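You operate a simulated robot arm through the tools that you are given. There is no shell and no other tool.

The job below is to be done with a simulated robot arm. You get a single attempt, and the scene is never put back.

TASK
Light the mill lamp, raise the knee until the gauge reads 1.5 mm and zero the gauge there.
Fine: lock the knee before zeroing; the probe stays on the tube in the green vice.

It is judged by the outcome, as a careful person would: the job done as asked, and still so three seconds after it is handed in. It fails if anything else is knocked over, pushed out of place, dropped, spilled or broken.

THE ROBOT
A 7-joint arm with a three-finger gripper, fixed in place. Base frame: the origin is at the foot of the arm, x ahead of it, y to its left, z up. Lengths are in m, angles in rad, forces in N, time in s.
Its first joint turns from -2.897 to 2.897 rad. Payload 2.69 kg.
Tool frame: the origin (TCP) lies between the finger pads and is the grasp point; the fingertips stand 0.03 m ahead of it; z points along the fingers, y is the line along which they close. The gripper opens to 0.128 m. The gripper's body begins 0.117 m behind the TCP.
Orientation is that of the tool frame in the base frame, as [roll, pitch, yaw] about the fixed x, y, z axes, in that order (R = Rz(yaw) Ry(pitch) Rx(roll)). With the fingers straight down and closing along the base's y, the tool's x points along the base's -x, its y along +y and its z along -z.

THE INTERFACE
- The arm moves only by the tool drive_tool. Its argument "targets" is a list that holds one entry, the list of rows, each a list of 7 numbers: the shift along the tool's x, y, z in cm, then the turn, a rotation vector about the tool's x, y, z in rad, then the gripper command, from -1 (shut) to 1 (fully open), values between in proportion. In form: [[[dx, dy, dz, rx, ry, rz, grip], ...]]. A call has 1 to 20 rows; each row shifts and turns the commanded pose from where the row before left it, along the tool's axes as they then stand. Rows are played at 5 a second. More than 0.05 m and 0.15 rad between two rows, or a gripper value outside its range, and nothing of the call is played. Where a pose cannot be reached the arm comes as near as it can. A force on the tool above 80 N (or 10 N above the force at the start of the call, whichever is more), or a blocked arm, ends the call early, and 0.2 s more pass. The fingers move at their own pace and stop on an object; they squeeze with about 45 N. The grip force told is the motor's: it shows also when the fingers shut on nothing. Time passes only in rows, and 0.2 s behind the last, so rows that do not move let the fingers close. It gives the time, the measured TCP pose, the force on the tool (base axes), the opening and the grip force at its end, in the units of the frame above (readings bear some noise), with the torque about the TCP (base axes, N m) and any sound that the robot's microphone picked up, and new pictures: "show" is both (left out), scene, wrist or none.
- Cameras (640 x 400 px; columns grow to the right, rows downward): "scene" is fixed at [0.2143, 0.5012, 1.363]; the picture's right is [0.75, -0.67, 0.00], its down [-0.33, -0.37, -0.87] and it looks along [0.58, 0.65, -0.50] (base axes); focal length 214 px, centre (320, 200). "wrist" rides on the gripper at [0.058, 0.054, -0.131] in the tool frame; the picture's right is [-0.68, 0.74, 0.00], its down [-0.62, -0.57, -0.55] and it looks along [-0.40, -0.37, 0.84] (tool axes); focal length 234 px, centre (320, 200). There is no depth. A picture from a camera that has moved, and an enlarged one, comes with that camera's place and axes in the base frame and with its lens. The place of the scene camera against the robot may be out by one fixed shift of up to 0.012 m in any direction.
- move_column(by): slides the trunk up (or, below 0, down) by that many m; the arm rides with it, the base frame stays. It gives what a move gives, with no picture.
- enlarge(camera, box): a new picture of the part [left, top, right, bottom] of that camera's present view, enlarged. It takes no simulated time.
- close_job(): hands the job in; it is judged then, once.

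Nothing tells you positions but the pictures and the camera data. Unless the task says otherwise, let go and move clear before handing in.

The tools are called after "Emit:" as name(argument=value, ...) on one line, values as JSON. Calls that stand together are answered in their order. drive_tool: Moves the arm, as the interface text tells. Its arguments: {"type":"object","properties":{"targets":{"type":"array","items":{"type":"array","items":{"type":"array","items":{"type":"number"}}}},"show":{"type":"string","enum":["both","scene","wrist","none"]}},"required":["targets"]} The other tools are called the same way: move_column (by) slides the trunk up or down; enlarge (camera, box) takes an enlarged picture of a part of a camera's view; close_job () hands the job in.

At the start:

```text
time: 0.0
ee_pos: [0.3135, 0.5003, 1.4661]
tcp_rot: [-3.142, -0.001, 3.141]
contact_force: [0.1, 0.1, -0.2]
torque: [-0.04, -0.02, 0.01]
grip_width: 0.1279
grip_force: 0.0
trunk travel left (down, up): [-0.15, 0.2]
```

scene: 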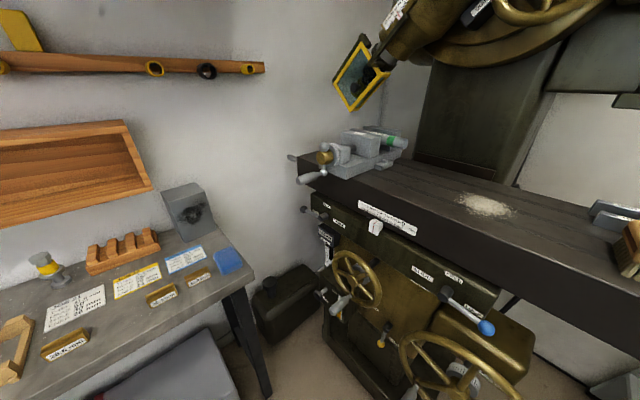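
wrist: 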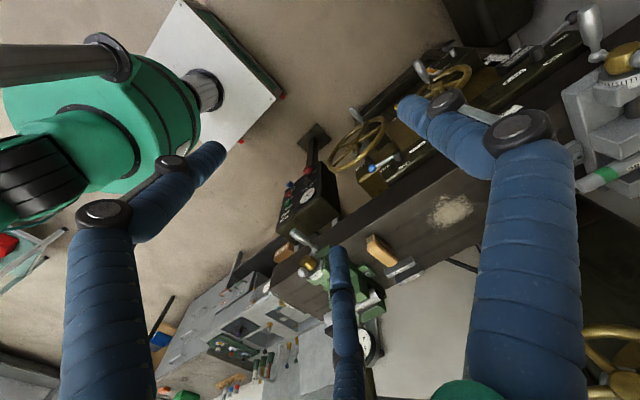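

I see a milling machine with table, handwheels and levers in the scene view, and a green vice with a gauge seen in the wrist view. I'll look closer before moving.

Emit:
enlarge(camera="scene", box=[290, 180, 530, 400])

Emit:
enlarge(camera="wrist", box=[220, 100, 480, 400])

Emit:
enlarge(camera="scene", box=[0, 180, 300, 400])

Emit:
enlarge(camera="scene", box=[320, 0, 640, 200])

```text
1.82 times, centred on (410, 290) of scene
camera zoom: at [0.2143, 0.5012, 1.363], right [0.75, -0.67, 0.0], down [-0.33, -0.37, -0.87], along [0.58, 0.65, -0.5], focal length 390 px, centre (156, 36)
```

zoom: 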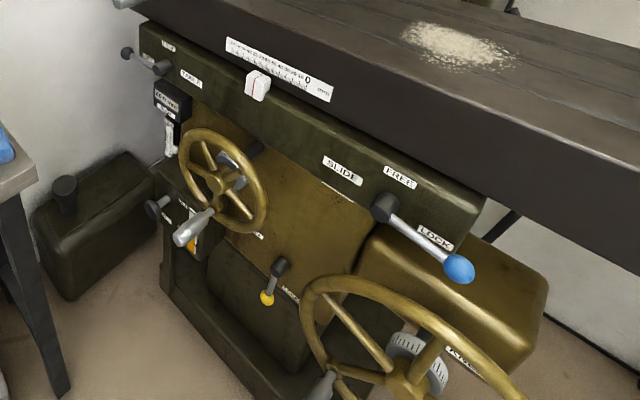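

```text
1.33 times, centred on (350, 250) of wrist
camera zoom: at [0.2549, 0.5534, 1.5985], right [0.68, 0.74, 0.0], down [0.62, -0.57, 0.55], along [0.4, -0.37, -0.84], focal length 312 px, centre (280, 133)
```

zoom: 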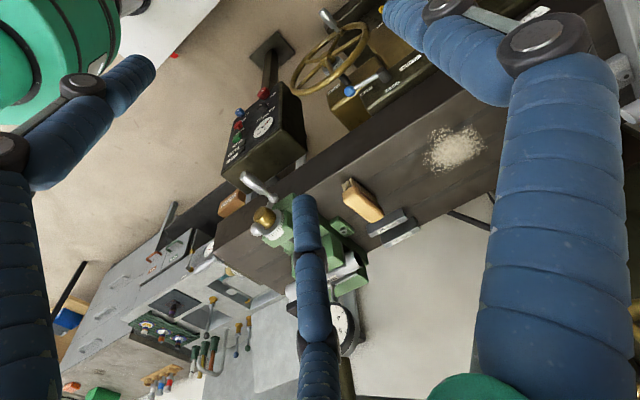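

```text
1.82 times, centred on (150, 290) of scene
camera zoom: at [0.2143, 0.5012, 1.363], right [0.75, -0.67, 0.0], down [-0.33, -0.37, -0.87], along [0.58, 0.65, -0.5], focal length 390 px, centre (629, 36)
```

zoom: 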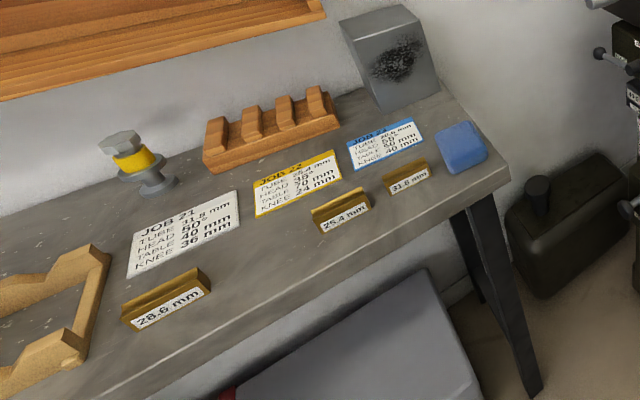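

```text
2.00 times, centred on (480, 100) of scene
camera zoom: at [0.2143, 0.5012, 1.363], right [0.75, -0.67, 0.0], down [-0.33, -0.37, -0.87], along [0.58, 0.65, -0.5], focal length 429 px, centre (0, 400)
```

zoom: 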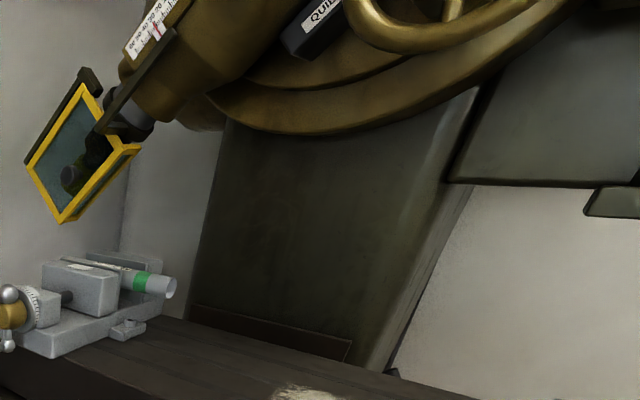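

The labels are small; I'll enlarge individual controls to read them.

Emit:
enlarge(camera="scene", box=[300, 190, 380, 260])

Emit:
enlarge(camera="scene", box=[310, 240, 400, 360])

Emit:
enlarge(camera="scene", box=[400, 250, 540, 400])

Emit:
enlarge(camera="wrist", box=[265, 130, 345, 270])

Emit:
enlarge(camera="wrist", box=[270, 220, 420, 380])

Emit:
enlarge(camera="wrist", box=[320, 30, 560, 200])

```text
5.71 times, centred on (340, 225) of scene
camera zoom: at [0.2143, 0.5012, 1.363], right [0.75, -0.67, 0.0], down [-0.33, -0.37, -0.87], along [0.58, 0.65, -0.5], focal length 1226 px, centre (206, 57)
```

zoom: 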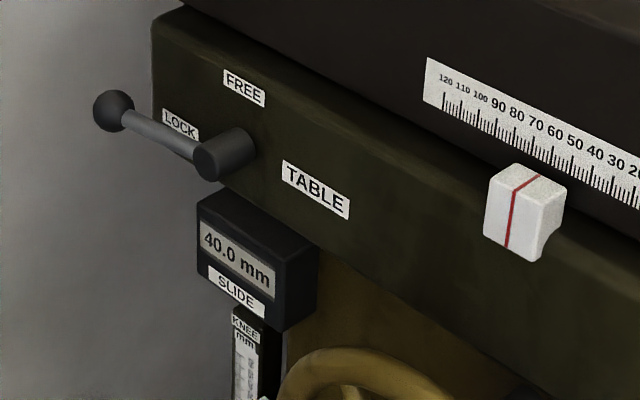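

```text
3.33 times, centred on (355, 300) of scene
camera zoom: at [0.2143, 0.5012, 1.363], right [0.75, -0.67, 0.0], down [-0.33, -0.37, -0.87], along [0.58, 0.65, -0.5], focal length 715 px, centre (203, -133)
```

zoom: 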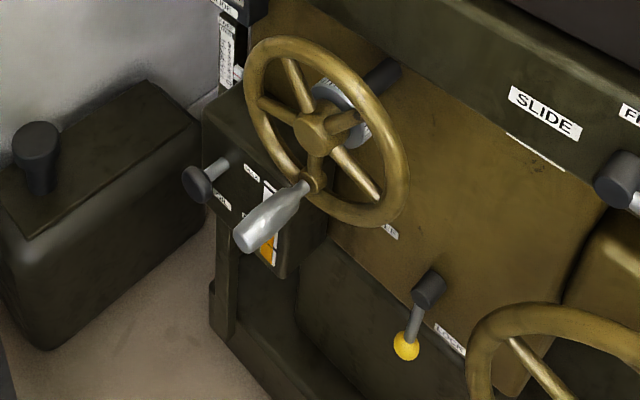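

```text
2.67 times, centred on (470, 325) of scene
camera zoom: at [0.2143, 0.5012, 1.363], right [0.75, -0.67, 0.0], down [-0.33, -0.37, -0.87], along [0.58, 0.65, -0.5], focal length 572 px, centre (-80, -133)
```

zoom: 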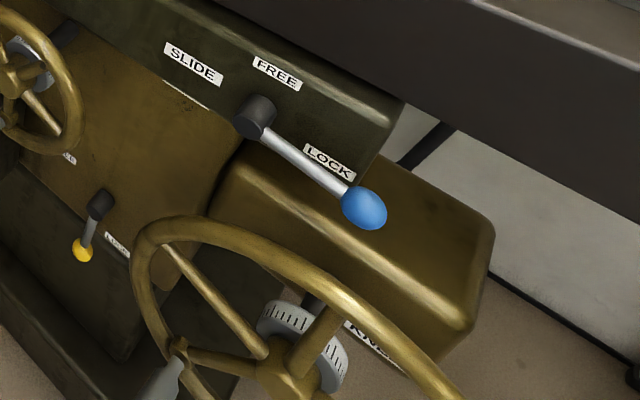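

```text
2.86 times, centred on (305, 200) of wrist
camera zoom: at [0.2549, 0.5534, 1.5985], right [0.68, 0.74, 0.0], down [0.62, -0.57, 0.55], along [0.4, -0.37, -0.84], focal length 669 px, centre (363, 200)
```

zoom: 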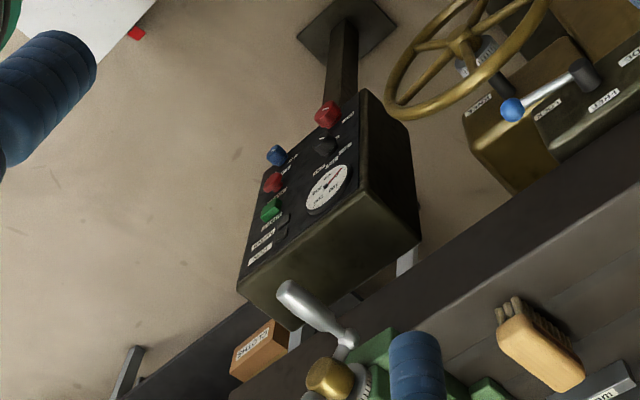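

```text
2.50 times, centred on (345, 300) of wrist
camera zoom: at [0.2549, 0.5534, 1.5985], right [0.68, 0.74, 0.0], down [0.62, -0.57, 0.55], along [0.4, -0.37, -0.84], focal length 585 px, centre (258, -50)
```

zoom: 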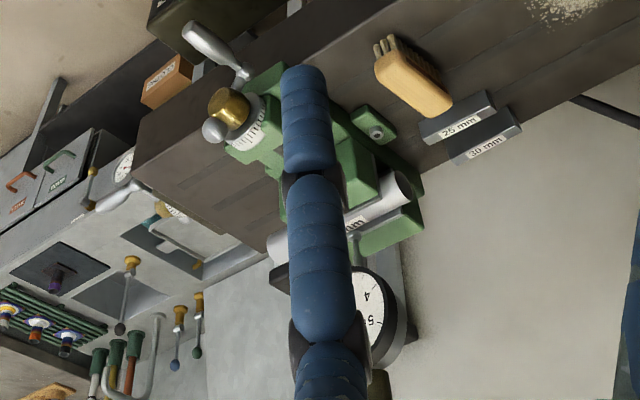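

```text
2.35 times, centred on (440, 115) of wrist
camera zoom: at [0.2549, 0.5534, 1.5985], right [0.68, 0.74, 0.0], down [0.62, -0.57, 0.55], along [0.4, -0.37, -0.84], focal length 551 px, centre (38, 400)
```

zoom: 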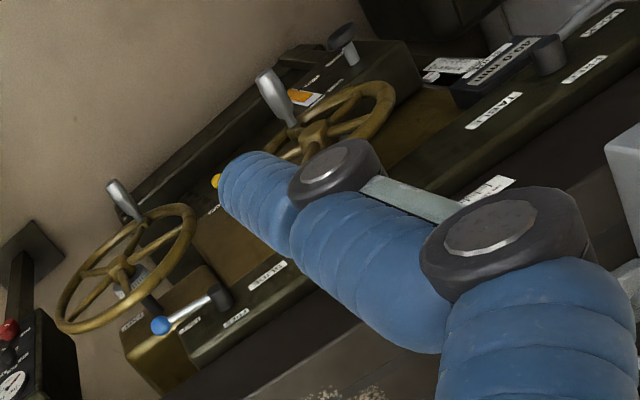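

The big wheel is labelled KNEE, the blue lever is the slide lock, and a yellow-knobbed lever sits lower down. I'll first shut the gripper to see which parts of the wrist view are the hand.

Emit:
drive_tool(targets=[[[0, 0, 0, 0, 0, 0, -1], [0, 0, 0, 0, 0, 0, -1], [0, 0, 0, 0, 0, 0, -1]]])

```text
time: 0.8
ee_pos: [0.3139, 0.5009, 1.4657]
tcp_rot: [-3.14, 0.0, -3.141]
contact_force: [-0.3, 0.2, -0.5]
torque: [0.02, 0.02, -0.03]
grip_width: 0.0021
grip_force: 31.4
trunk travel left (down, up): [-0.15, 0.2]
camera wrist: at [0.255, 0.5534, 1.5985], right [0.68, 0.74, 0.0], down [0.62, -0.57, 0.55], along [0.4, -0.37, -0.84], focal length 234 px, centre (320, 200)
```

scene: 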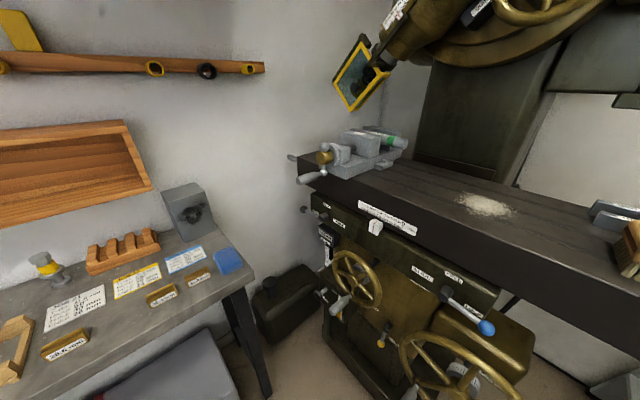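
wrist: 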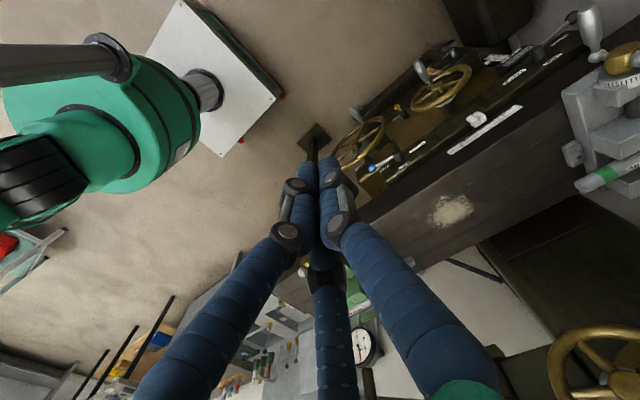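

The blue jointed parts are the hand's own fingers. From the two views I place the knee wheel hub near (0.53, 0.47, 0.87), a control panel near (0.59, 0.18, 0.9) and the gauge near (0.85, 0.17, 1.27). Next I turn the hand half round so the wrist camera can look forward the right way up.

Emit:
drive_tool(targets=[[[0, 0, 0, 0, 0, 0.145, 0], [0, 0, 0, 0, 0, 0.145, 0], [0, 0, 0, 0, 0, 0.145, 0], [0, 0, 0, 0, 0, 0.145, 0], [0, 0, 0, 0, 0, 0.145, 0], [0, 0, 0, 0, 0, 0.145, 0], [0, 0, 0, 0, 0, 0.145, 0], [0, 0, 0, 0, 0, 0.145, 0], [0, 0, 0, 0, 0, 0.145, 0], [0, 0, 0, 0, 0, 0.145, 0]]])

```text
time: 3.0
ee_pos: [0.3126, 0.5005, 1.4674]
tcp_rot: [-3.142, 0.0, 1.689]
contact_force: [0.3, -0.2, 0.0]
torque: [-0.02, 0.0, 0.03]
grip_width: 0.0641
grip_force: 0.1
trunk travel left (down, up): [-0.15, 0.2]
camera wrist: at [0.3603, 0.5642, 1.5987], right [0.81, -0.58, 0.0], down [-0.49, -0.68, 0.55], along [-0.32, -0.45, -0.84], focal length 234 px, centre (320, 200)
```

scene: 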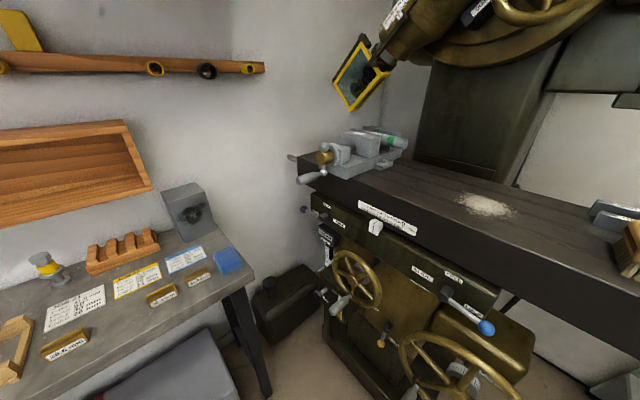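
wrist: 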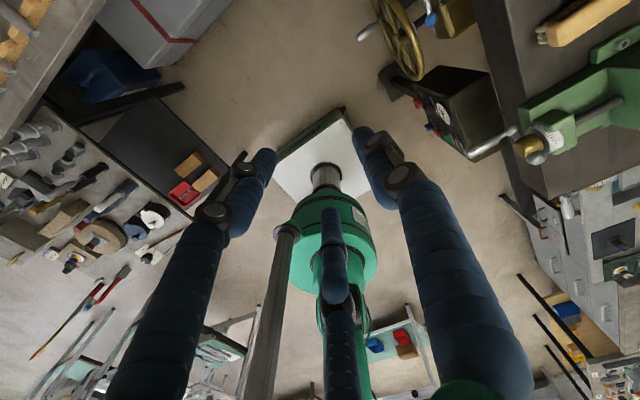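

The turn works. I'll finish it and then tilt the hand up to point ahead at the mill.

Emit:
drive_tool(targets=[[[0, 0, 0, 0, 0, 0.1408, 0], [0, 0, 0, 0, 0, 0.1408, 0], [0, 0, 0, 0, 0, 0.1408, 0], [0, 0, 0, 0, 0, 0.1408, 0], [0, 0, 0, 0, 0, 0.1408, 0], [0, 0, 0, 0, 0, 0.1408, 0], [0, 0, 0, 0, 0, 0.1408, 0], [0, 0, 0, 0, 0, 0.1408, 0], [0, 0, 0, 0, 0, 0.1408, 0], [0, 0, 0, 0, 0, 0.1408, 0], [0, 0, 0, 0, 0, 0.1408, 0], [0, 0, 0, 0, 0, 0.1408, 0]]], show="none")

Emit:
drive_tool(targets=[[[0, 0, 0, 0, 0.13, 0, 0], [0, 0, 0, 0, 0.13, 0, 0], [0, 0, 0, 0, 0.13, 0, 0], [0, 0, 0, 0, 0.13, 0, 0], [0, 0, 0, 0, 0.13, 0, 0], [0, 0, 0, 0, 0.13, 0, 0]]])

```text
time: 5.6
ee_pos: [0.315, 0.4995, 1.4673]
tcp_rot: [-3.138, -0.001, 1.181]
contact_force: [0.8, -0.7, -0.6]
torque: [0.0, 0.04, -0.03]
grip_width: 0.064
grip_force: 0.1
out of reach, approached as far as the arm can: row 4, 5, 6, 7, 8, 9, 10, 11, 12
trunk travel left (down, up): [-0.15, 0.2]
```

```text
time: 7.0
ee_pos: [0.3128, 0.5001, 1.466]
tcp_rot: [-3.136, -0.784, 1.178]
contact_force: [0.0, 0.4, 0.7]
torque: [0.0, -0.01, 0.04]
grip_width: 0.0639
grip_force: 0.1
trunk travel left (down, up): [-0.15, 0.2]
camera wrist: at [0.3446, 0.4319, 1.6013], right [0.5, -0.72, -0.48], down [-0.84, -0.55, -0.04], along [-0.23, 0.42, -0.88], focal length 234 px, centre (320, 200)
```

scene: 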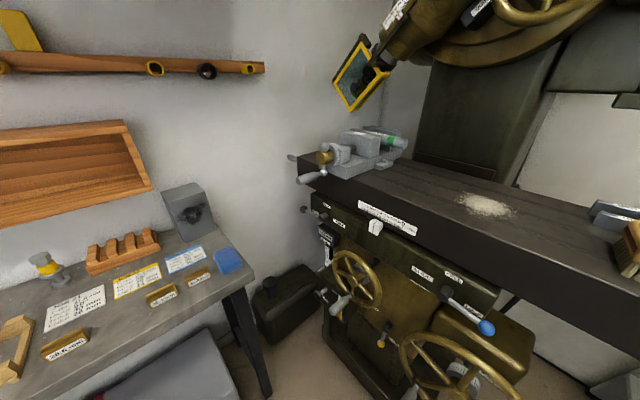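
wrist: 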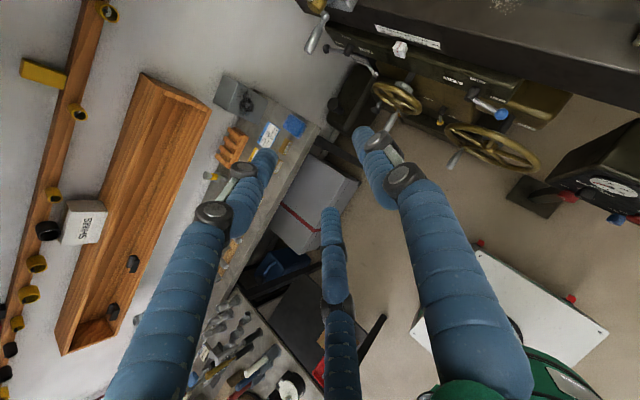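

The last joint stops that way round, so I'll untilt and turn the other way.

Emit:
drive_tool(targets=[[[0, 0, 0, 0, -0.13, 0, 0], [0, 0, 0, 0, -0.13, 0, 0], [0, 0, 0, 0, -0.13, 0, 0], [0, 0, 0, 0, -0.13, 0, 0], [0, 0, 0, 0, -0.13, 0, 0], [0, 0, 0, 0, -0.13, 0, 0], [0, 0, 0, 0, 0, -0.145, 0], [0, 0, 0, 0, 0, -0.145, 0], [0, 0, 0, 0, 0, -0.145, 0], [0, 0, 0, 0, 0, -0.145, 0], [0, 0, 0, 0, 0, -0.145, 0], [0, 0, 0, 0, 0, -0.145, 0], [0, 0, 0, 0, 0, -0.145, 0], [0, 0, 0, 0, 0, -0.145, 0], [0, 0, 0, 0, 0, -0.145, 0], [0, 0, 0, 0, 0, -0.145, 0], [0, 0, 0, 0, 0, -0.145, 0], [0, 0, 0, 0, 0, -0.145, 0], [0, 0, 0, 0, 0, -0.145, 0], [0, 0, 0, 0, 0, -0.145, 0]]], show="none")

Emit:
drive_tool(targets=[[[0, 0, 0, 0, 0, -0.145, 0], [0, 0, 0, 0, 0, -0.145, 0], [0, 0, 0, 0, 0, -0.145, 0], [0, 0, 0, 0, 0, -0.145, 0], [0, 0, 0, 0, 0, -0.145, 0], [0, 0, 0, 0, 0, -0.145, 0], [0, 0, 0, 0, 0, -0.145, 0], [0, 0, 0, 0, 0, -0.145, 0], [0, 0, 0, 0, 0, -0.145, 0], [0, 0, 0, 0, 0, -0.145, 0], [0, 0, 0, 0, 0, -0.145, 0], [0, 0, 0, 0, 0, -0.145, 0], [0, 0, 0, 0, 0, -0.145, 0], [0, 0, 0, 0, 0, -0.145, 0], [0, 0, 0, 0, 0, -0.145, 0], [0, 0, 0, 0, 0, -0.145, 0], [0, 0, 0, 0, 0, -0.145, 0], [0, 0, 0, 0, 0, -0.145, 0], [0, 0, 0, 0, 0, -0.145, 0], [0, 0, 0, 0, 0, -0.145, 0]]], show="none")

```text
time: 11.2
ee_pos: [0.3128, 0.5003, 1.4652]
tcp_rot: [3.139, -0.004, -3.068]
contact_force: [0.4, 0.2, 0.1]
torque: [-0.01, -0.04, 0.02]
grip_width: 0.0641
grip_force: 0.1
trunk travel left (down, up): [-0.15, 0.2]
```

```text
time: 15.4
ee_pos: [0.3118, 0.5007, 1.4671]
tcp_rot: [-3.139, 0.004, -0.167]
contact_force: [0.4, -0.5, 0.2]
torque: [0.01, 0.0, -0.02]
grip_width: 0.0638
grip_force: 0.1
trunk travel left (down, up): [-0.15, 0.2]
```

Now yaw is near zero; I tilt the hand up to look at the mill.

Emit:
drive_tool(targets=[[[0, 0, 0, 0, 0, -0.145, 1], [0, 0, 0, 0, 0.14, 0, 1], [0, 0, 0, 0, 0.14, 0, 1], [0, 0, 0, 0, 0.14, 0, 1], [0, 0, 0, 0, 0.14, 0, 1], [0, 0, 0, 0, 0.14, 0, 1], [0, 0, 0, 0, 0.14, 0, 1], [0, 0, 0, 0, 0.14, 0, 1], [0, 0, 0, 0, 0.14, 0, 1]]])

```text
time: 17.6
ee_pos: [0.3528, 0.4707, 1.4954]
tcp_rot: [-3.009, -1.105, -0.23]
contact_force: [0.0, -0.7, 0.4]
torque: [0.03, 0.05, 0.05]
grip_width: 0.1278
grip_force: 0.2
trunk travel left (down, up): [-0.15, 0.2]
stopped in row 9: the arm was blocked; the commanded pose is now the measured one
camera wrist: at [0.256, 0.4206, 1.6035], right [-0.38, -0.66, -0.65], down [-0.7, 0.67, -0.27], along [0.61, 0.35, -0.71], focal length 234 px, centre (320, 200)
```

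scene: 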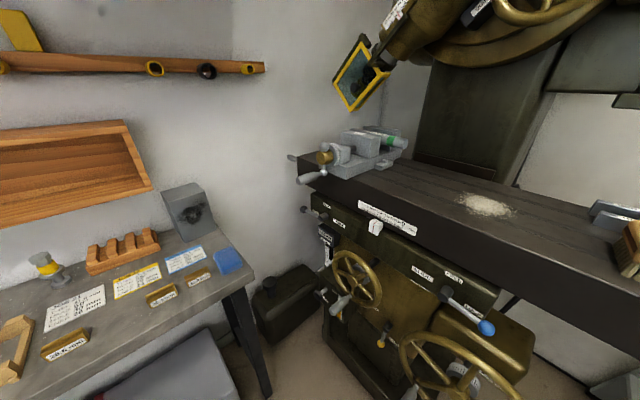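
wrist: 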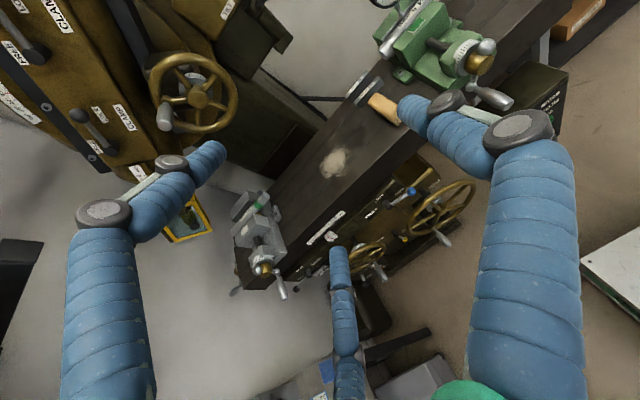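

Good view of the mill. Now I shift the hand to the right (base −y) to look at the gauge, green vice and panel.

Emit:
drive_tool(targets=[[[0, 4, 0, 0, 0, 0, 1], [0, 4, 0, 0, 0, 0, 1], [0, 4, 0, 0, 0, 0, 1], [0, 4, 0, 0, 0, 0, 1], [0, 4, 0, 0, 0, 0, 1], [0, 4, 0, 0, 0, 0, 1], [0, 4, 0, 0, 0, 0, 1], [0, 4, 0, 0, 0, 0, 1]]], show="wrist")

```text
time: 19.4
ee_pos: [0.3162, 0.156, 1.4769]
tcp_rot: [-3.008, -1.11, -0.224]
contact_force: [0.0, -0.3, -0.4]
torque: [-0.02, 0.0, -0.07]
grip_width: 0.128
grip_force: 0.1
trunk travel left (down, up): [-0.15, 0.2]
camera wrist: at [0.2186, 0.1045, 1.5844], right [-0.37, -0.66, -0.65], down [-0.7, 0.66, -0.28], along [0.61, 0.35, -0.71], focal length 234 px, centre (320, 200)
```

wrist: 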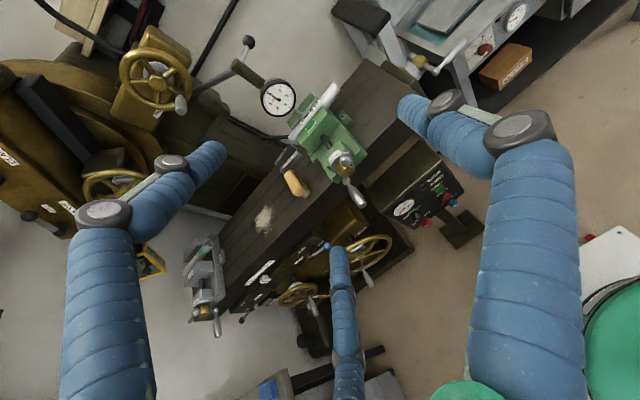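

Emit:
enlarge(camera="wrist", box=[230, 60, 370, 150])

Emit:
enlarge(camera="wrist", box=[370, 160, 480, 240])

Emit:
enlarge(camera="wrist", box=[240, 200, 400, 320])

Emit:
enlarge(camera="wrist", box=[0, 0, 240, 230])

```text
4.44 times, centred on (300, 105) of wrist
camera zoom: at [0.2186, 0.1045, 1.5844], right [-0.37, -0.66, -0.65], down [-0.7, 0.66, -0.28], along [0.61, 0.35, -0.71], focal length 1041 px, centre (409, 622)
```

zoom: 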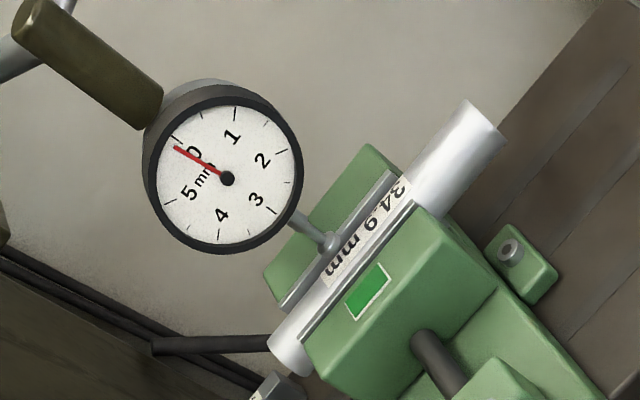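

```text
5.00 times, centred on (425, 200) of wrist
camera zoom: at [0.2186, 0.1045, 1.5844], right [-0.37, -0.66, -0.65], down [-0.7, 0.66, -0.28], along [0.61, 0.35, -0.71], focal length 1171 px, centre (-205, 200)
```

zoom: 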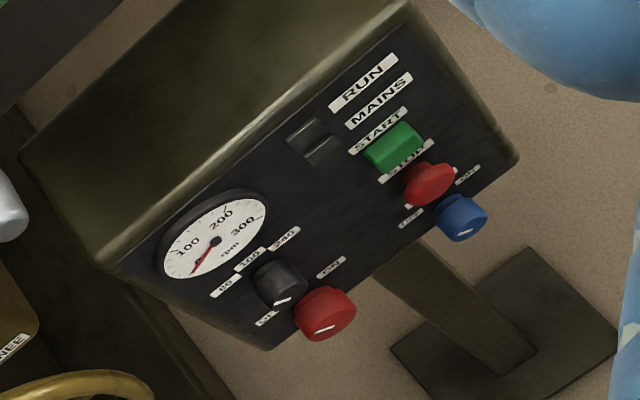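

```text
3.33 times, centred on (320, 260) of wrist
camera zoom: at [0.2186, 0.1045, 1.5844], right [-0.37, -0.66, -0.65], down [-0.7, 0.66, -0.28], along [0.61, 0.35, -0.71], focal length 781 px, centre (320, 0)
```

zoom: 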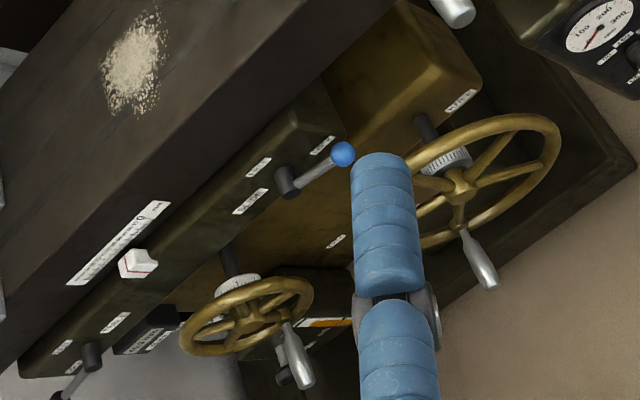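

```text
1.74 times, centred on (120, 115) of wrist
camera zoom: at [0.2186, 0.1045, 1.5844], right [-0.37, -0.66, -0.65], down [-0.7, 0.66, -0.28], along [0.61, 0.35, -0.71], focal length 407 px, centre (668, 348)
```

zoom: 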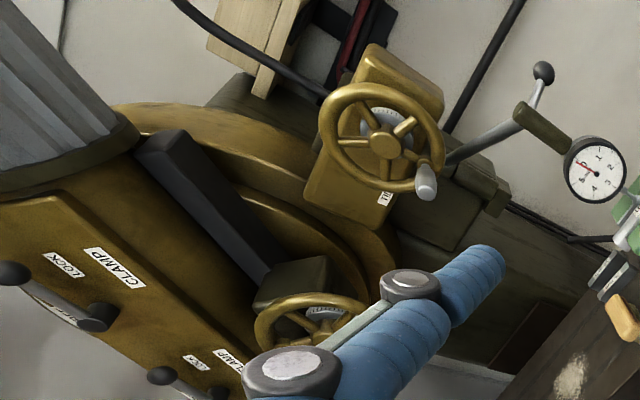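

The gauge reads about 0 now, and the panel has a blue knob, a red knob and buttons whose labels I need to read. I lower the hand toward the panel's right side for a closer look.

Emit:
drive_tool(targets=[[[-3.2, 1.2, 2.4, 0, 0, 0, 1], [-3.2, 1.2, 2.4, 0, 0, 0, 1], [-3.2, 1.2, 2.4, 0, 0, 0, 1], [-3.2, 1.2, 2.4, 0, 0, 0, 1], [-3.2, 1.2, 2.4, 0, 0, 0, 1], [-3.2, 1.2, 2.4, 0, 0, 0, 1], [-3.2, 1.2, 2.4, 0, 0, 0, 1]]])

```text
time: 21.0
ee_pos: [0.3629, 0.0852, 1.1973]
tcp_rot: [-3.008, -1.108, -0.224]
contact_force: [0.6, 0.4, 0.6]
torque: [0.03, 0.02, -0.03]
grip_width: 0.128
grip_force: 0.0
trunk travel left (down, up): [-0.15, 0.2]
camera wrist: at [0.2661, 0.0343, 1.305], right [-0.37, -0.66, -0.65], down [-0.7, 0.66, -0.28], along [0.61, 0.35, -0.71], focal length 234 px, centre (320, 200)
```

scene: 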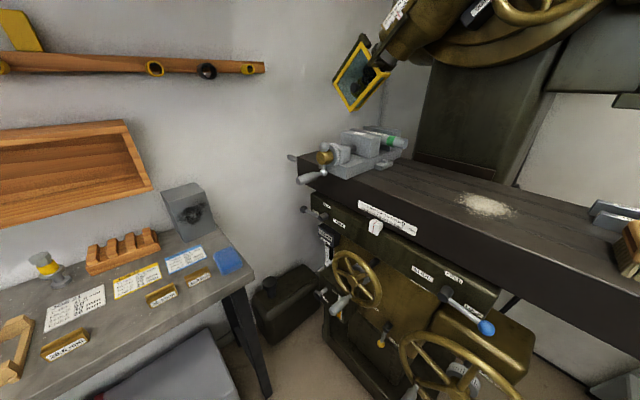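
wrist: 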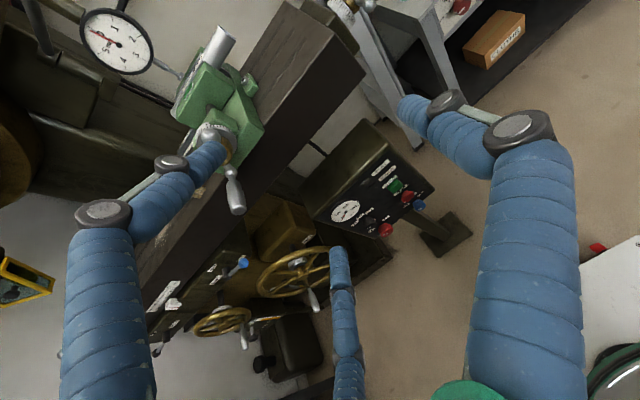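

Emit:
enlarge(camera="wrist", box=[310, 130, 470, 260])

Emit:
enlarge(camera="wrist", box=[70, 0, 160, 80])

Emit:
enlarge(camera="wrist", box=[200, 200, 340, 330])

```text
3.08 times, centred on (390, 195) of wrist
camera zoom: at [0.2661, 0.0343, 1.305], right [-0.37, -0.66, -0.65], down [-0.7, 0.66, -0.28], along [0.61, 0.35, -0.71], focal length 720 px, centre (105, 215)
```

zoom: 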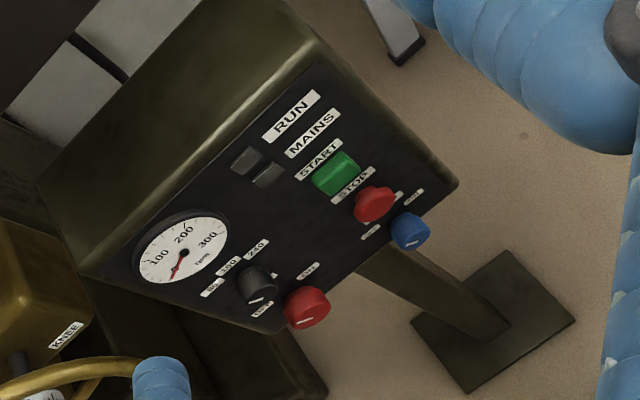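

```text
5.00 times, centred on (115, 40) of wrist
camera zoom: at [0.2661, 0.0343, 1.305], right [-0.37, -0.66, -0.65], down [-0.7, 0.66, -0.28], along [0.61, 0.35, -0.71], focal length 1171 px, centre (1345, 1000)
```

zoom: 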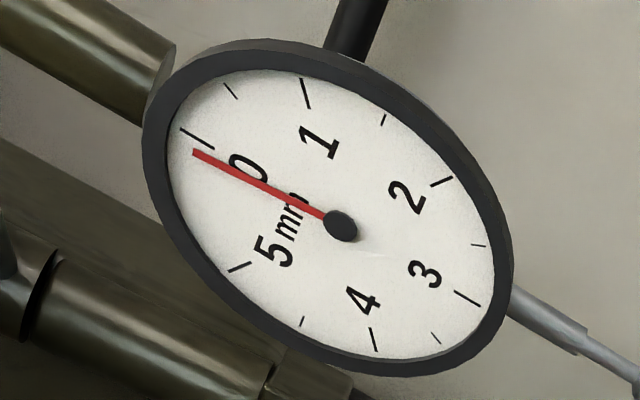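

```text
3.08 times, centred on (270, 265) of wrist
camera zoom: at [0.2661, 0.0343, 1.305], right [-0.37, -0.66, -0.65], down [-0.7, 0.66, -0.28], along [0.61, 0.35, -0.71], focal length 720 px, centre (474, 0)
```

zoom: 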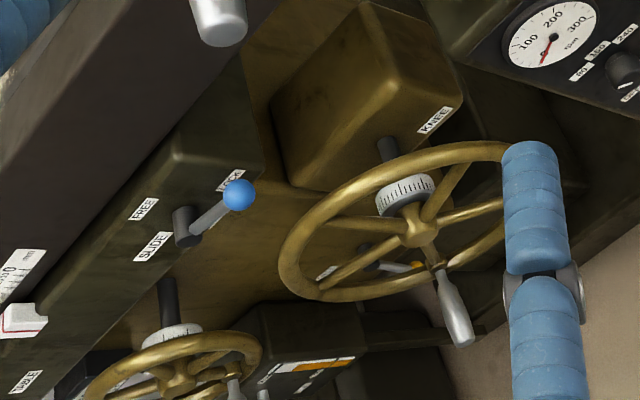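

The gauge sits just before 0 and the knee wheel is free below. I'll go closer to read the panel's knob labels.

Emit:
drive_tool(targets=[[[-3.2, 1.0, 1.8, 0, 0, 0, 1], [-3.2, 1.0, 1.8, 0, 0, 0, 1], [-3.2, 1.0, 1.8, 0, 0, 0, 1], [-3.2, 1.0, 1.8, 0, 0, 0, 1]]], show="wrist")

```text
time: 22.2
ee_pos: [0.4029, 0.0849, 1.1103]
tcp_rot: [-2.775, -1.168, -0.437]
contact_force: [0.2, -0.5, 0.4]
torque: [-0.01, -0.01, -0.01]
grip_width: 0.1282
grip_force: 0.1
trunk travel left (down, up): [-0.15, 0.2]
stopped in row 4: the arm was blocked; the commanded pose is now the measured one
camera wrist: at [0.2962, 0.0269, 1.2057], right [-0.31, -0.61, -0.73], down [-0.68, 0.68, -0.29], along [0.67, 0.4, -0.63], focal length 234 px, centre (320, 200)
```

wrist: 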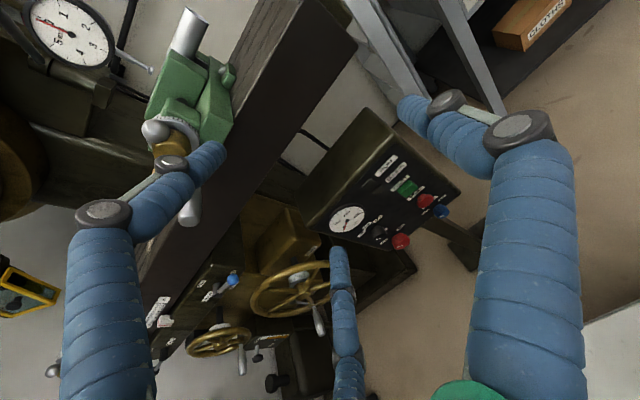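

Emit:
enlarge(camera="wrist", box=[320, 140, 470, 260])

Emit:
enlarge(camera="wrist", box=[400, 170, 460, 230])

Emit:
enlarge(camera="wrist", box=[20, 0, 120, 80])

Emit:
enlarge(camera="wrist", box=[230, 240, 340, 390])

```text
3.33 times, centred on (395, 200) of wrist
camera zoom: at [0.2962, 0.0269, 1.2057], right [-0.31, -0.61, -0.73], down [-0.68, 0.68, -0.29], along [0.67, 0.4, -0.63], focal length 781 px, centre (70, 200)
```

zoom: 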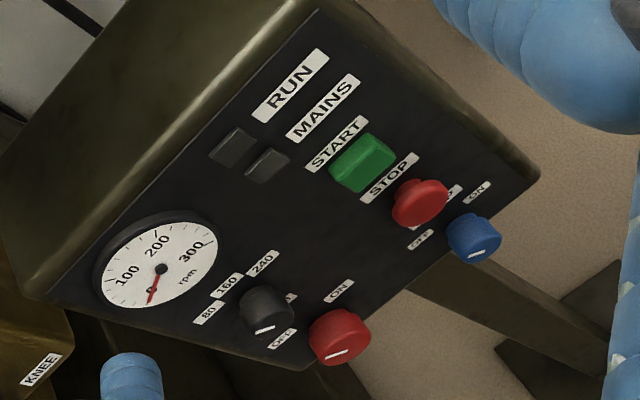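

```text
6.67 times, centred on (430, 200) of wrist
camera zoom: at [0.2962, 0.0269, 1.2057], right [-0.31, -0.61, -0.73], down [-0.68, 0.68, -0.29], along [0.67, 0.4, -0.63], focal length 1561 px, centre (-413, 200)
```

zoom: 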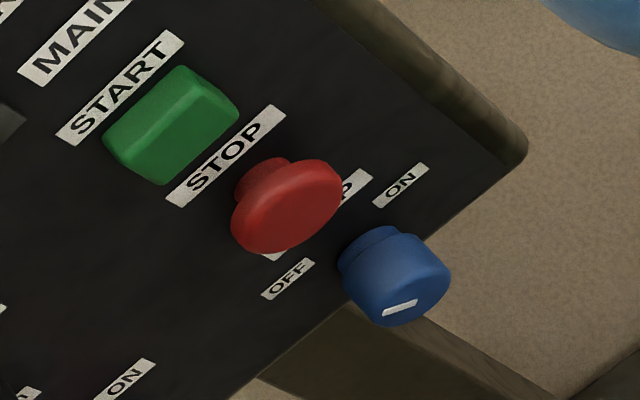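

```text
5.00 times, centred on (70, 40) of wrist
camera zoom: at [0.2962, 0.0269, 1.2057], right [-0.31, -0.61, -0.73], down [-0.68, 0.68, -0.29], along [0.67, 0.4, -0.63], focal length 1171 px, centre (1570, 1000)
```

zoom: 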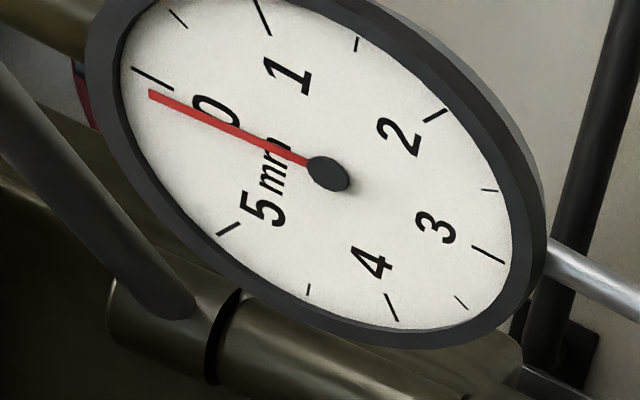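

```text
2.67 times, centred on (285, 315) of wrist
camera zoom: at [0.2962, 0.0269, 1.2057], right [-0.31, -0.61, -0.73], down [-0.68, 0.68, -0.29], along [0.67, 0.4, -0.63], focal length 624 px, centre (413, -107)
```

zoom: 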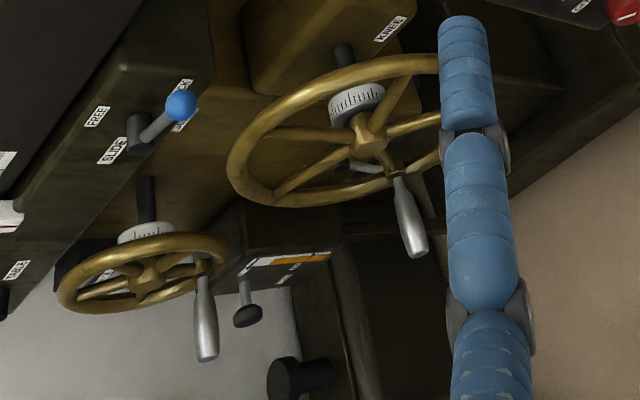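

The panel face is near x≈0.57 with the blue ON/OFF knob around (0.546, 0.09, 0.672) and its name label hidden behind STOP. I'll back off and roll the hand a quarter turn toward mid-range so I can come in low and read the labels from the front.

Emit:
drive_tool(targets=[[[0, 0, -2, 0, 0, 0.143, 1], [0, 0, -2, 0, 0, 0.143, 1], [0, 0, -1, 0, 0, 0.143, 1], [0, 0, 0, 0, 0, 0.143, 1], [0, 0, 0, 0, 0, 0.143, 1], [0, 0, 0, 0, 0, 0.143, 1], [0, 0, 0, 0, 0, 0.143, 1], [0, 0, 0, 0, 0, 0.143, 1], [0, 0, 0, 0, 0, 0.143, 1], [0, 0, 0, 0, 0, 0.143, 1], [0, 0, 0, 0, 0, 0.143, 1]]])

```text
time: 24.8
ee_pos: [0.3645, 0.1007, 1.1594]
tcp_rot: [-1.925, 0.192, -1.666]
contact_force: [0.0, 0.3, 0.9]
torque: [0.0, 0.01, 0.04]
grip_width: 0.1281
grip_force: 0.0
trunk travel left (down, up): [-0.15, 0.2]
stopped in row 11: the arm was blocked; the commanded pose is now the measured one
camera wrist: at [0.2178, 0.0569, 1.1437], right [-0.18, 0.82, -0.55], down [-0.27, 0.49, 0.83], along [0.94, 0.3, 0.13], focal length 234 px, centre (320, 200)
```

scene: 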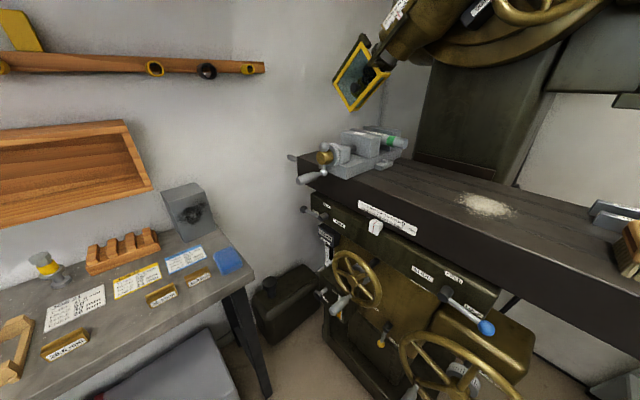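
wrist: 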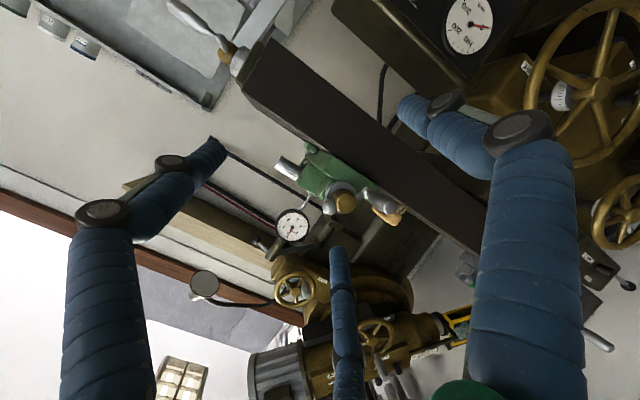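

Emit:
enlarge(camera="wrist", box=[150, 180, 330, 320])

Emit:
enlarge(camera="wrist", box=[240, 250, 480, 400])

Emit:
enlarge(camera="wrist", box=[420, 0, 640, 150])

Emit:
enlarge(camera="wrist", box=[260, 190, 340, 250])

```text
2.86 times, centred on (240, 250) of wrist
camera zoom: at [0.2178, 0.0569, 1.1437], right [-0.18, 0.82, -0.55], down [-0.27, 0.49, 0.83], along [0.94, 0.3, 0.13], focal length 669 px, centre (549, 57)
```

zoom: 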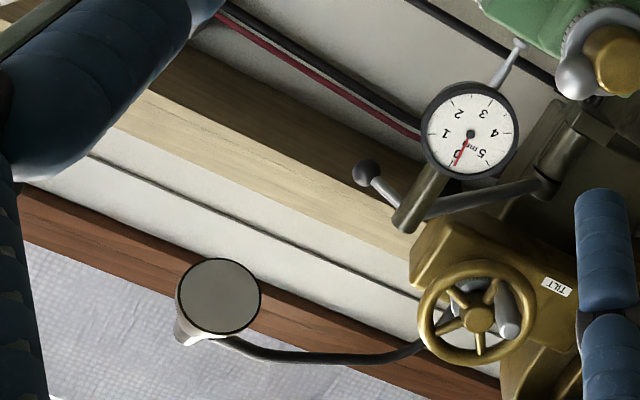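

```text
2.67 times, centred on (360, 325) of wrist
camera zoom: at [0.2178, 0.0569, 1.1437], right [-0.18, 0.82, -0.55], down [-0.27, 0.49, 0.83], along [0.94, 0.3, 0.13], focal length 624 px, centre (213, -133)
```

zoom: 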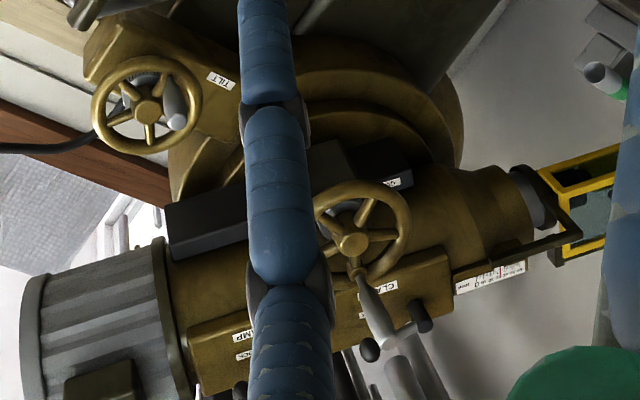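

```text
2.67 times, centred on (530, 75) of wrist
camera zoom: at [0.2178, 0.0569, 1.1437], right [-0.18, 0.82, -0.55], down [-0.27, 0.49, 0.83], along [0.94, 0.3, 0.13], focal length 624 px, centre (-240, 533)
```

zoom: 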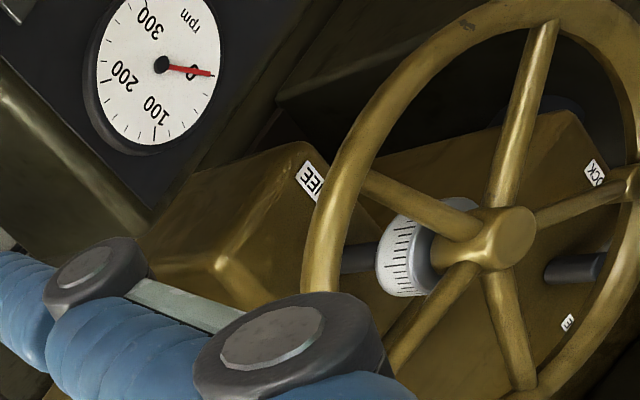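

```text
6.67 times, centred on (300, 220) of wrist
camera zoom: at [0.2178, 0.0569, 1.1437], right [-0.18, 0.82, -0.55], down [-0.27, 0.49, 0.83], along [0.94, 0.3, 0.13], focal length 1561 px, centre (453, 67)
```

zoom: 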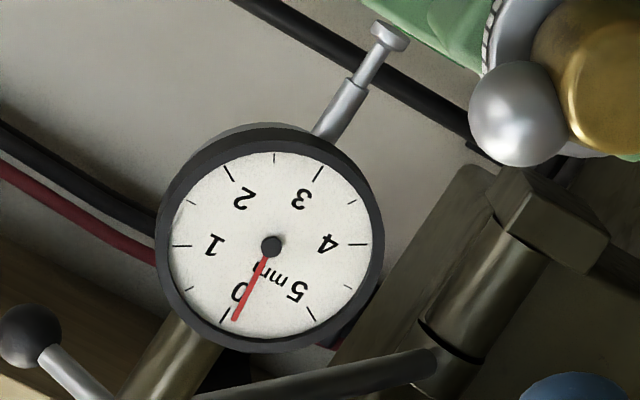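

A gooseneck lamp hangs above right of the gauge, and the gauge needle sits about 0.1 before 0. The panel knob labels still need reading, so I lower the trunk and go lower in front of the panel.

Emit:
move_column(by=-0.12)

Emit:
drive_tool(targets=[[[0, 0, -1, 0.085, -0.014, -0.05, 1], [0, 0, -1, 0.085, -0.014, -0.05, 1], [0, 0, -1, 0.085, -0.014, -0.05, 1], [0, 0, -1, 0.085, -0.014, -0.05, 1], [0, 4, 0, 0, 0, 0, 1], [0, 4, 0, 0, 0, 0, 1], [0, 4, 0, 0, 0, 0, 1], [0, 4, 0, 0, 0, 0, 1]]])

```text
time: 26.3
ee_pos: [0.3633, 0.1009, 1.0396]
tcp_rot: [-1.926, 0.192, -1.665]
contact_force: [0.2, -0.1, -0.8]
torque: [0.01, 0.0, 0.01]
grip_width: 0.1283
grip_force: 0.0
trunk travel left (down, up): [-0.03, 0.32]
```

```text
time: 27.6
ee_pos: [0.3311, 0.1618, 1.0663]
tcp_rot: [-1.555, 0.177, -1.573]
contact_force: [0.4, -1.1, 0.3]
torque: [0.0, 0.03, 0.12]
grip_width: 0.128
grip_force: 0.0
trunk travel left (down, up): [-0.03, 0.32]
stopped in row 6: the arm was blocked; the commanded pose is now the measured one
camera wrist: at [0.2008, 0.1132, 1.0009], right [0.01, 0.8, -0.61], down [-0.56, 0.51, 0.66], along [0.83, 0.33, 0.45], focal length 234 px, centre (320, 200)
```

scene: 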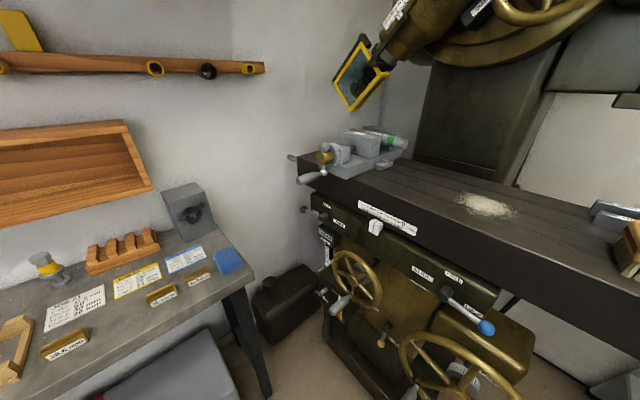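
wrist: 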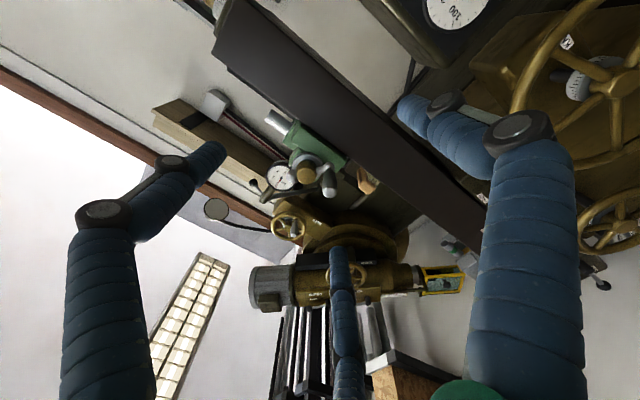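

The hand was too close to the base for a level tool. I'll tilt it down, move left to free space, then roll it further so the camera faces the panel.

Emit:
drive_tool(targets=[[[-3, 0, 0, -0.13, 0, 0, 1], [-3, 0, 0, -0.13, 0, 0, 1], [-3, 0, 0, -0.13, 0, 0, 1], [-3, 0, 0, -0.13, 0, 0, 1], [-3, 0, 0, -0.13, 0, 0, 1], [-3, 0, 0, -0.13, 0, 0, 1]]], show="none")

Emit:
drive_tool(targets=[[[0, 0, 0, 0, 0, 0.14, 1], [0, 0, 0, 0, 0, 0.14, 1], [0, 0, 0, 0, 0, 0.14, 1], [0, 0, 0, 0, 0, 0.14, 1], [0, 0, 0, 0, 0, 0.14, 1], [0, 0, 0, 0, 0, 0.14, 1], [0, 0, 0, 0, 0, 0.14, 1], [0, 0, 0, 0, 0, 0.14, 1], [0, 0, 0, 0, 0, 0.14, 1], [0, 0, 0, 0, 0, 0.14, 1], [0, 0, 0, 0, 0, 0.14, 1]]], show="wrist")

```text
time: 29.0
ee_pos: [0.3315, 0.3409, 1.096]
tcp_rot: [-2.336, 0.176, -1.573]
contact_force: [0.0, -0.9, 0.3]
torque: [0.03, 0.0, 0.01]
grip_width: 0.1282
grip_force: 0.0
trunk travel left (down, up): [-0.03, 0.32]
```

```text
time: 31.4
ee_pos: [0.3311, 0.3399, 1.0952]
tcp_rot: [2.919, 0.799, 3.002]
contact_force: [-0.5, -0.1, -0.2]
torque: [-0.02, 0.0, 0.0]
grip_width: 0.128
grip_force: 0.0
trunk travel left (down, up): [-0.03, 0.32]
camera wrist: at [0.195, 0.3821, 1.1527], right [0.45, 0.66, 0.6], down [0.04, -0.68, 0.73], along [0.89, -0.31, -0.34], focal length 234 px, centre (320, 200)
```

wrist: 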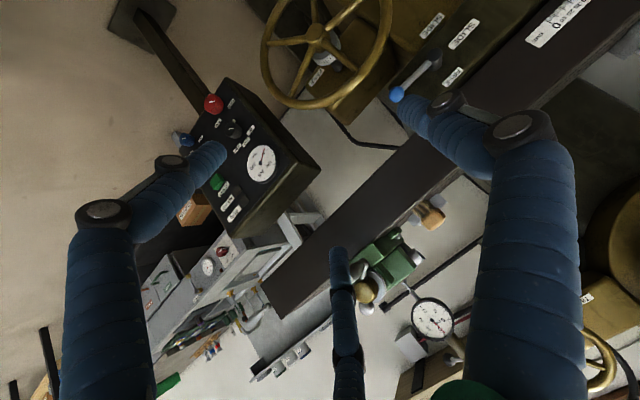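

Emit:
enlarge(camera="wrist", box=[160, 70, 330, 240])

Emit:
enlarge(camera="wrist", box=[380, 280, 480, 370])

Emit:
enlarge(camera="wrist", box=[250, 0, 490, 130])

```text
2.35 times, centred on (245, 155) of wrist
camera zoom: at [0.195, 0.3821, 1.1527], right [0.45, 0.66, 0.6], down [0.04, -0.68, 0.73], along [0.89, -0.31, -0.34], focal length 551 px, centre (496, 306)
```

zoom: 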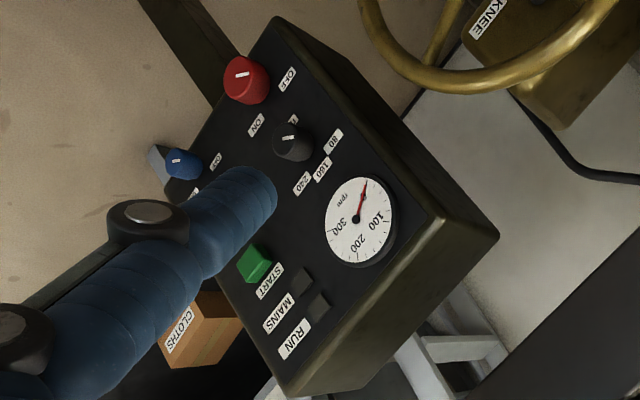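

```text
4.44 times, centred on (430, 325) of wrist
camera zoom: at [0.195, 0.3821, 1.1527], right [0.45, 0.66, 0.6], down [0.04, -0.68, 0.73], along [0.89, -0.31, -0.34], focal length 1041 px, centre (-169, -356)
```

zoom: 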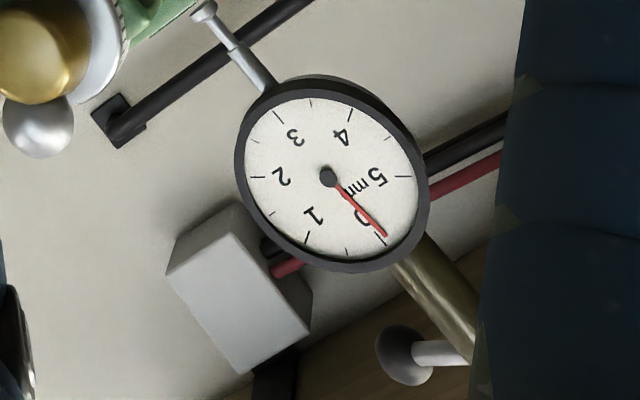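

```text
2.67 times, centred on (370, 65) of wrist
camera zoom: at [0.195, 0.3821, 1.1527], right [0.45, 0.66, 0.6], down [0.04, -0.68, 0.73], along [0.89, -0.31, -0.34], focal length 624 px, centre (187, 560)
```

zoom: 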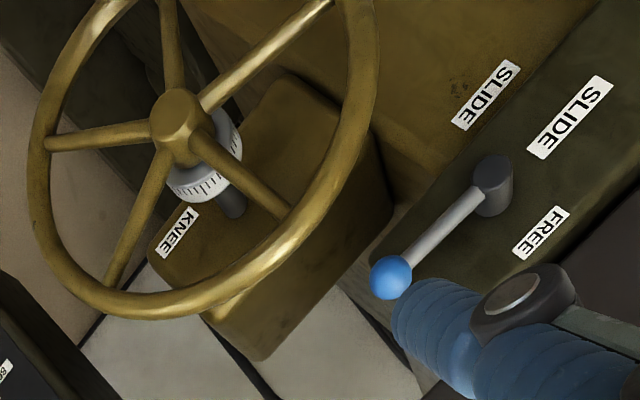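

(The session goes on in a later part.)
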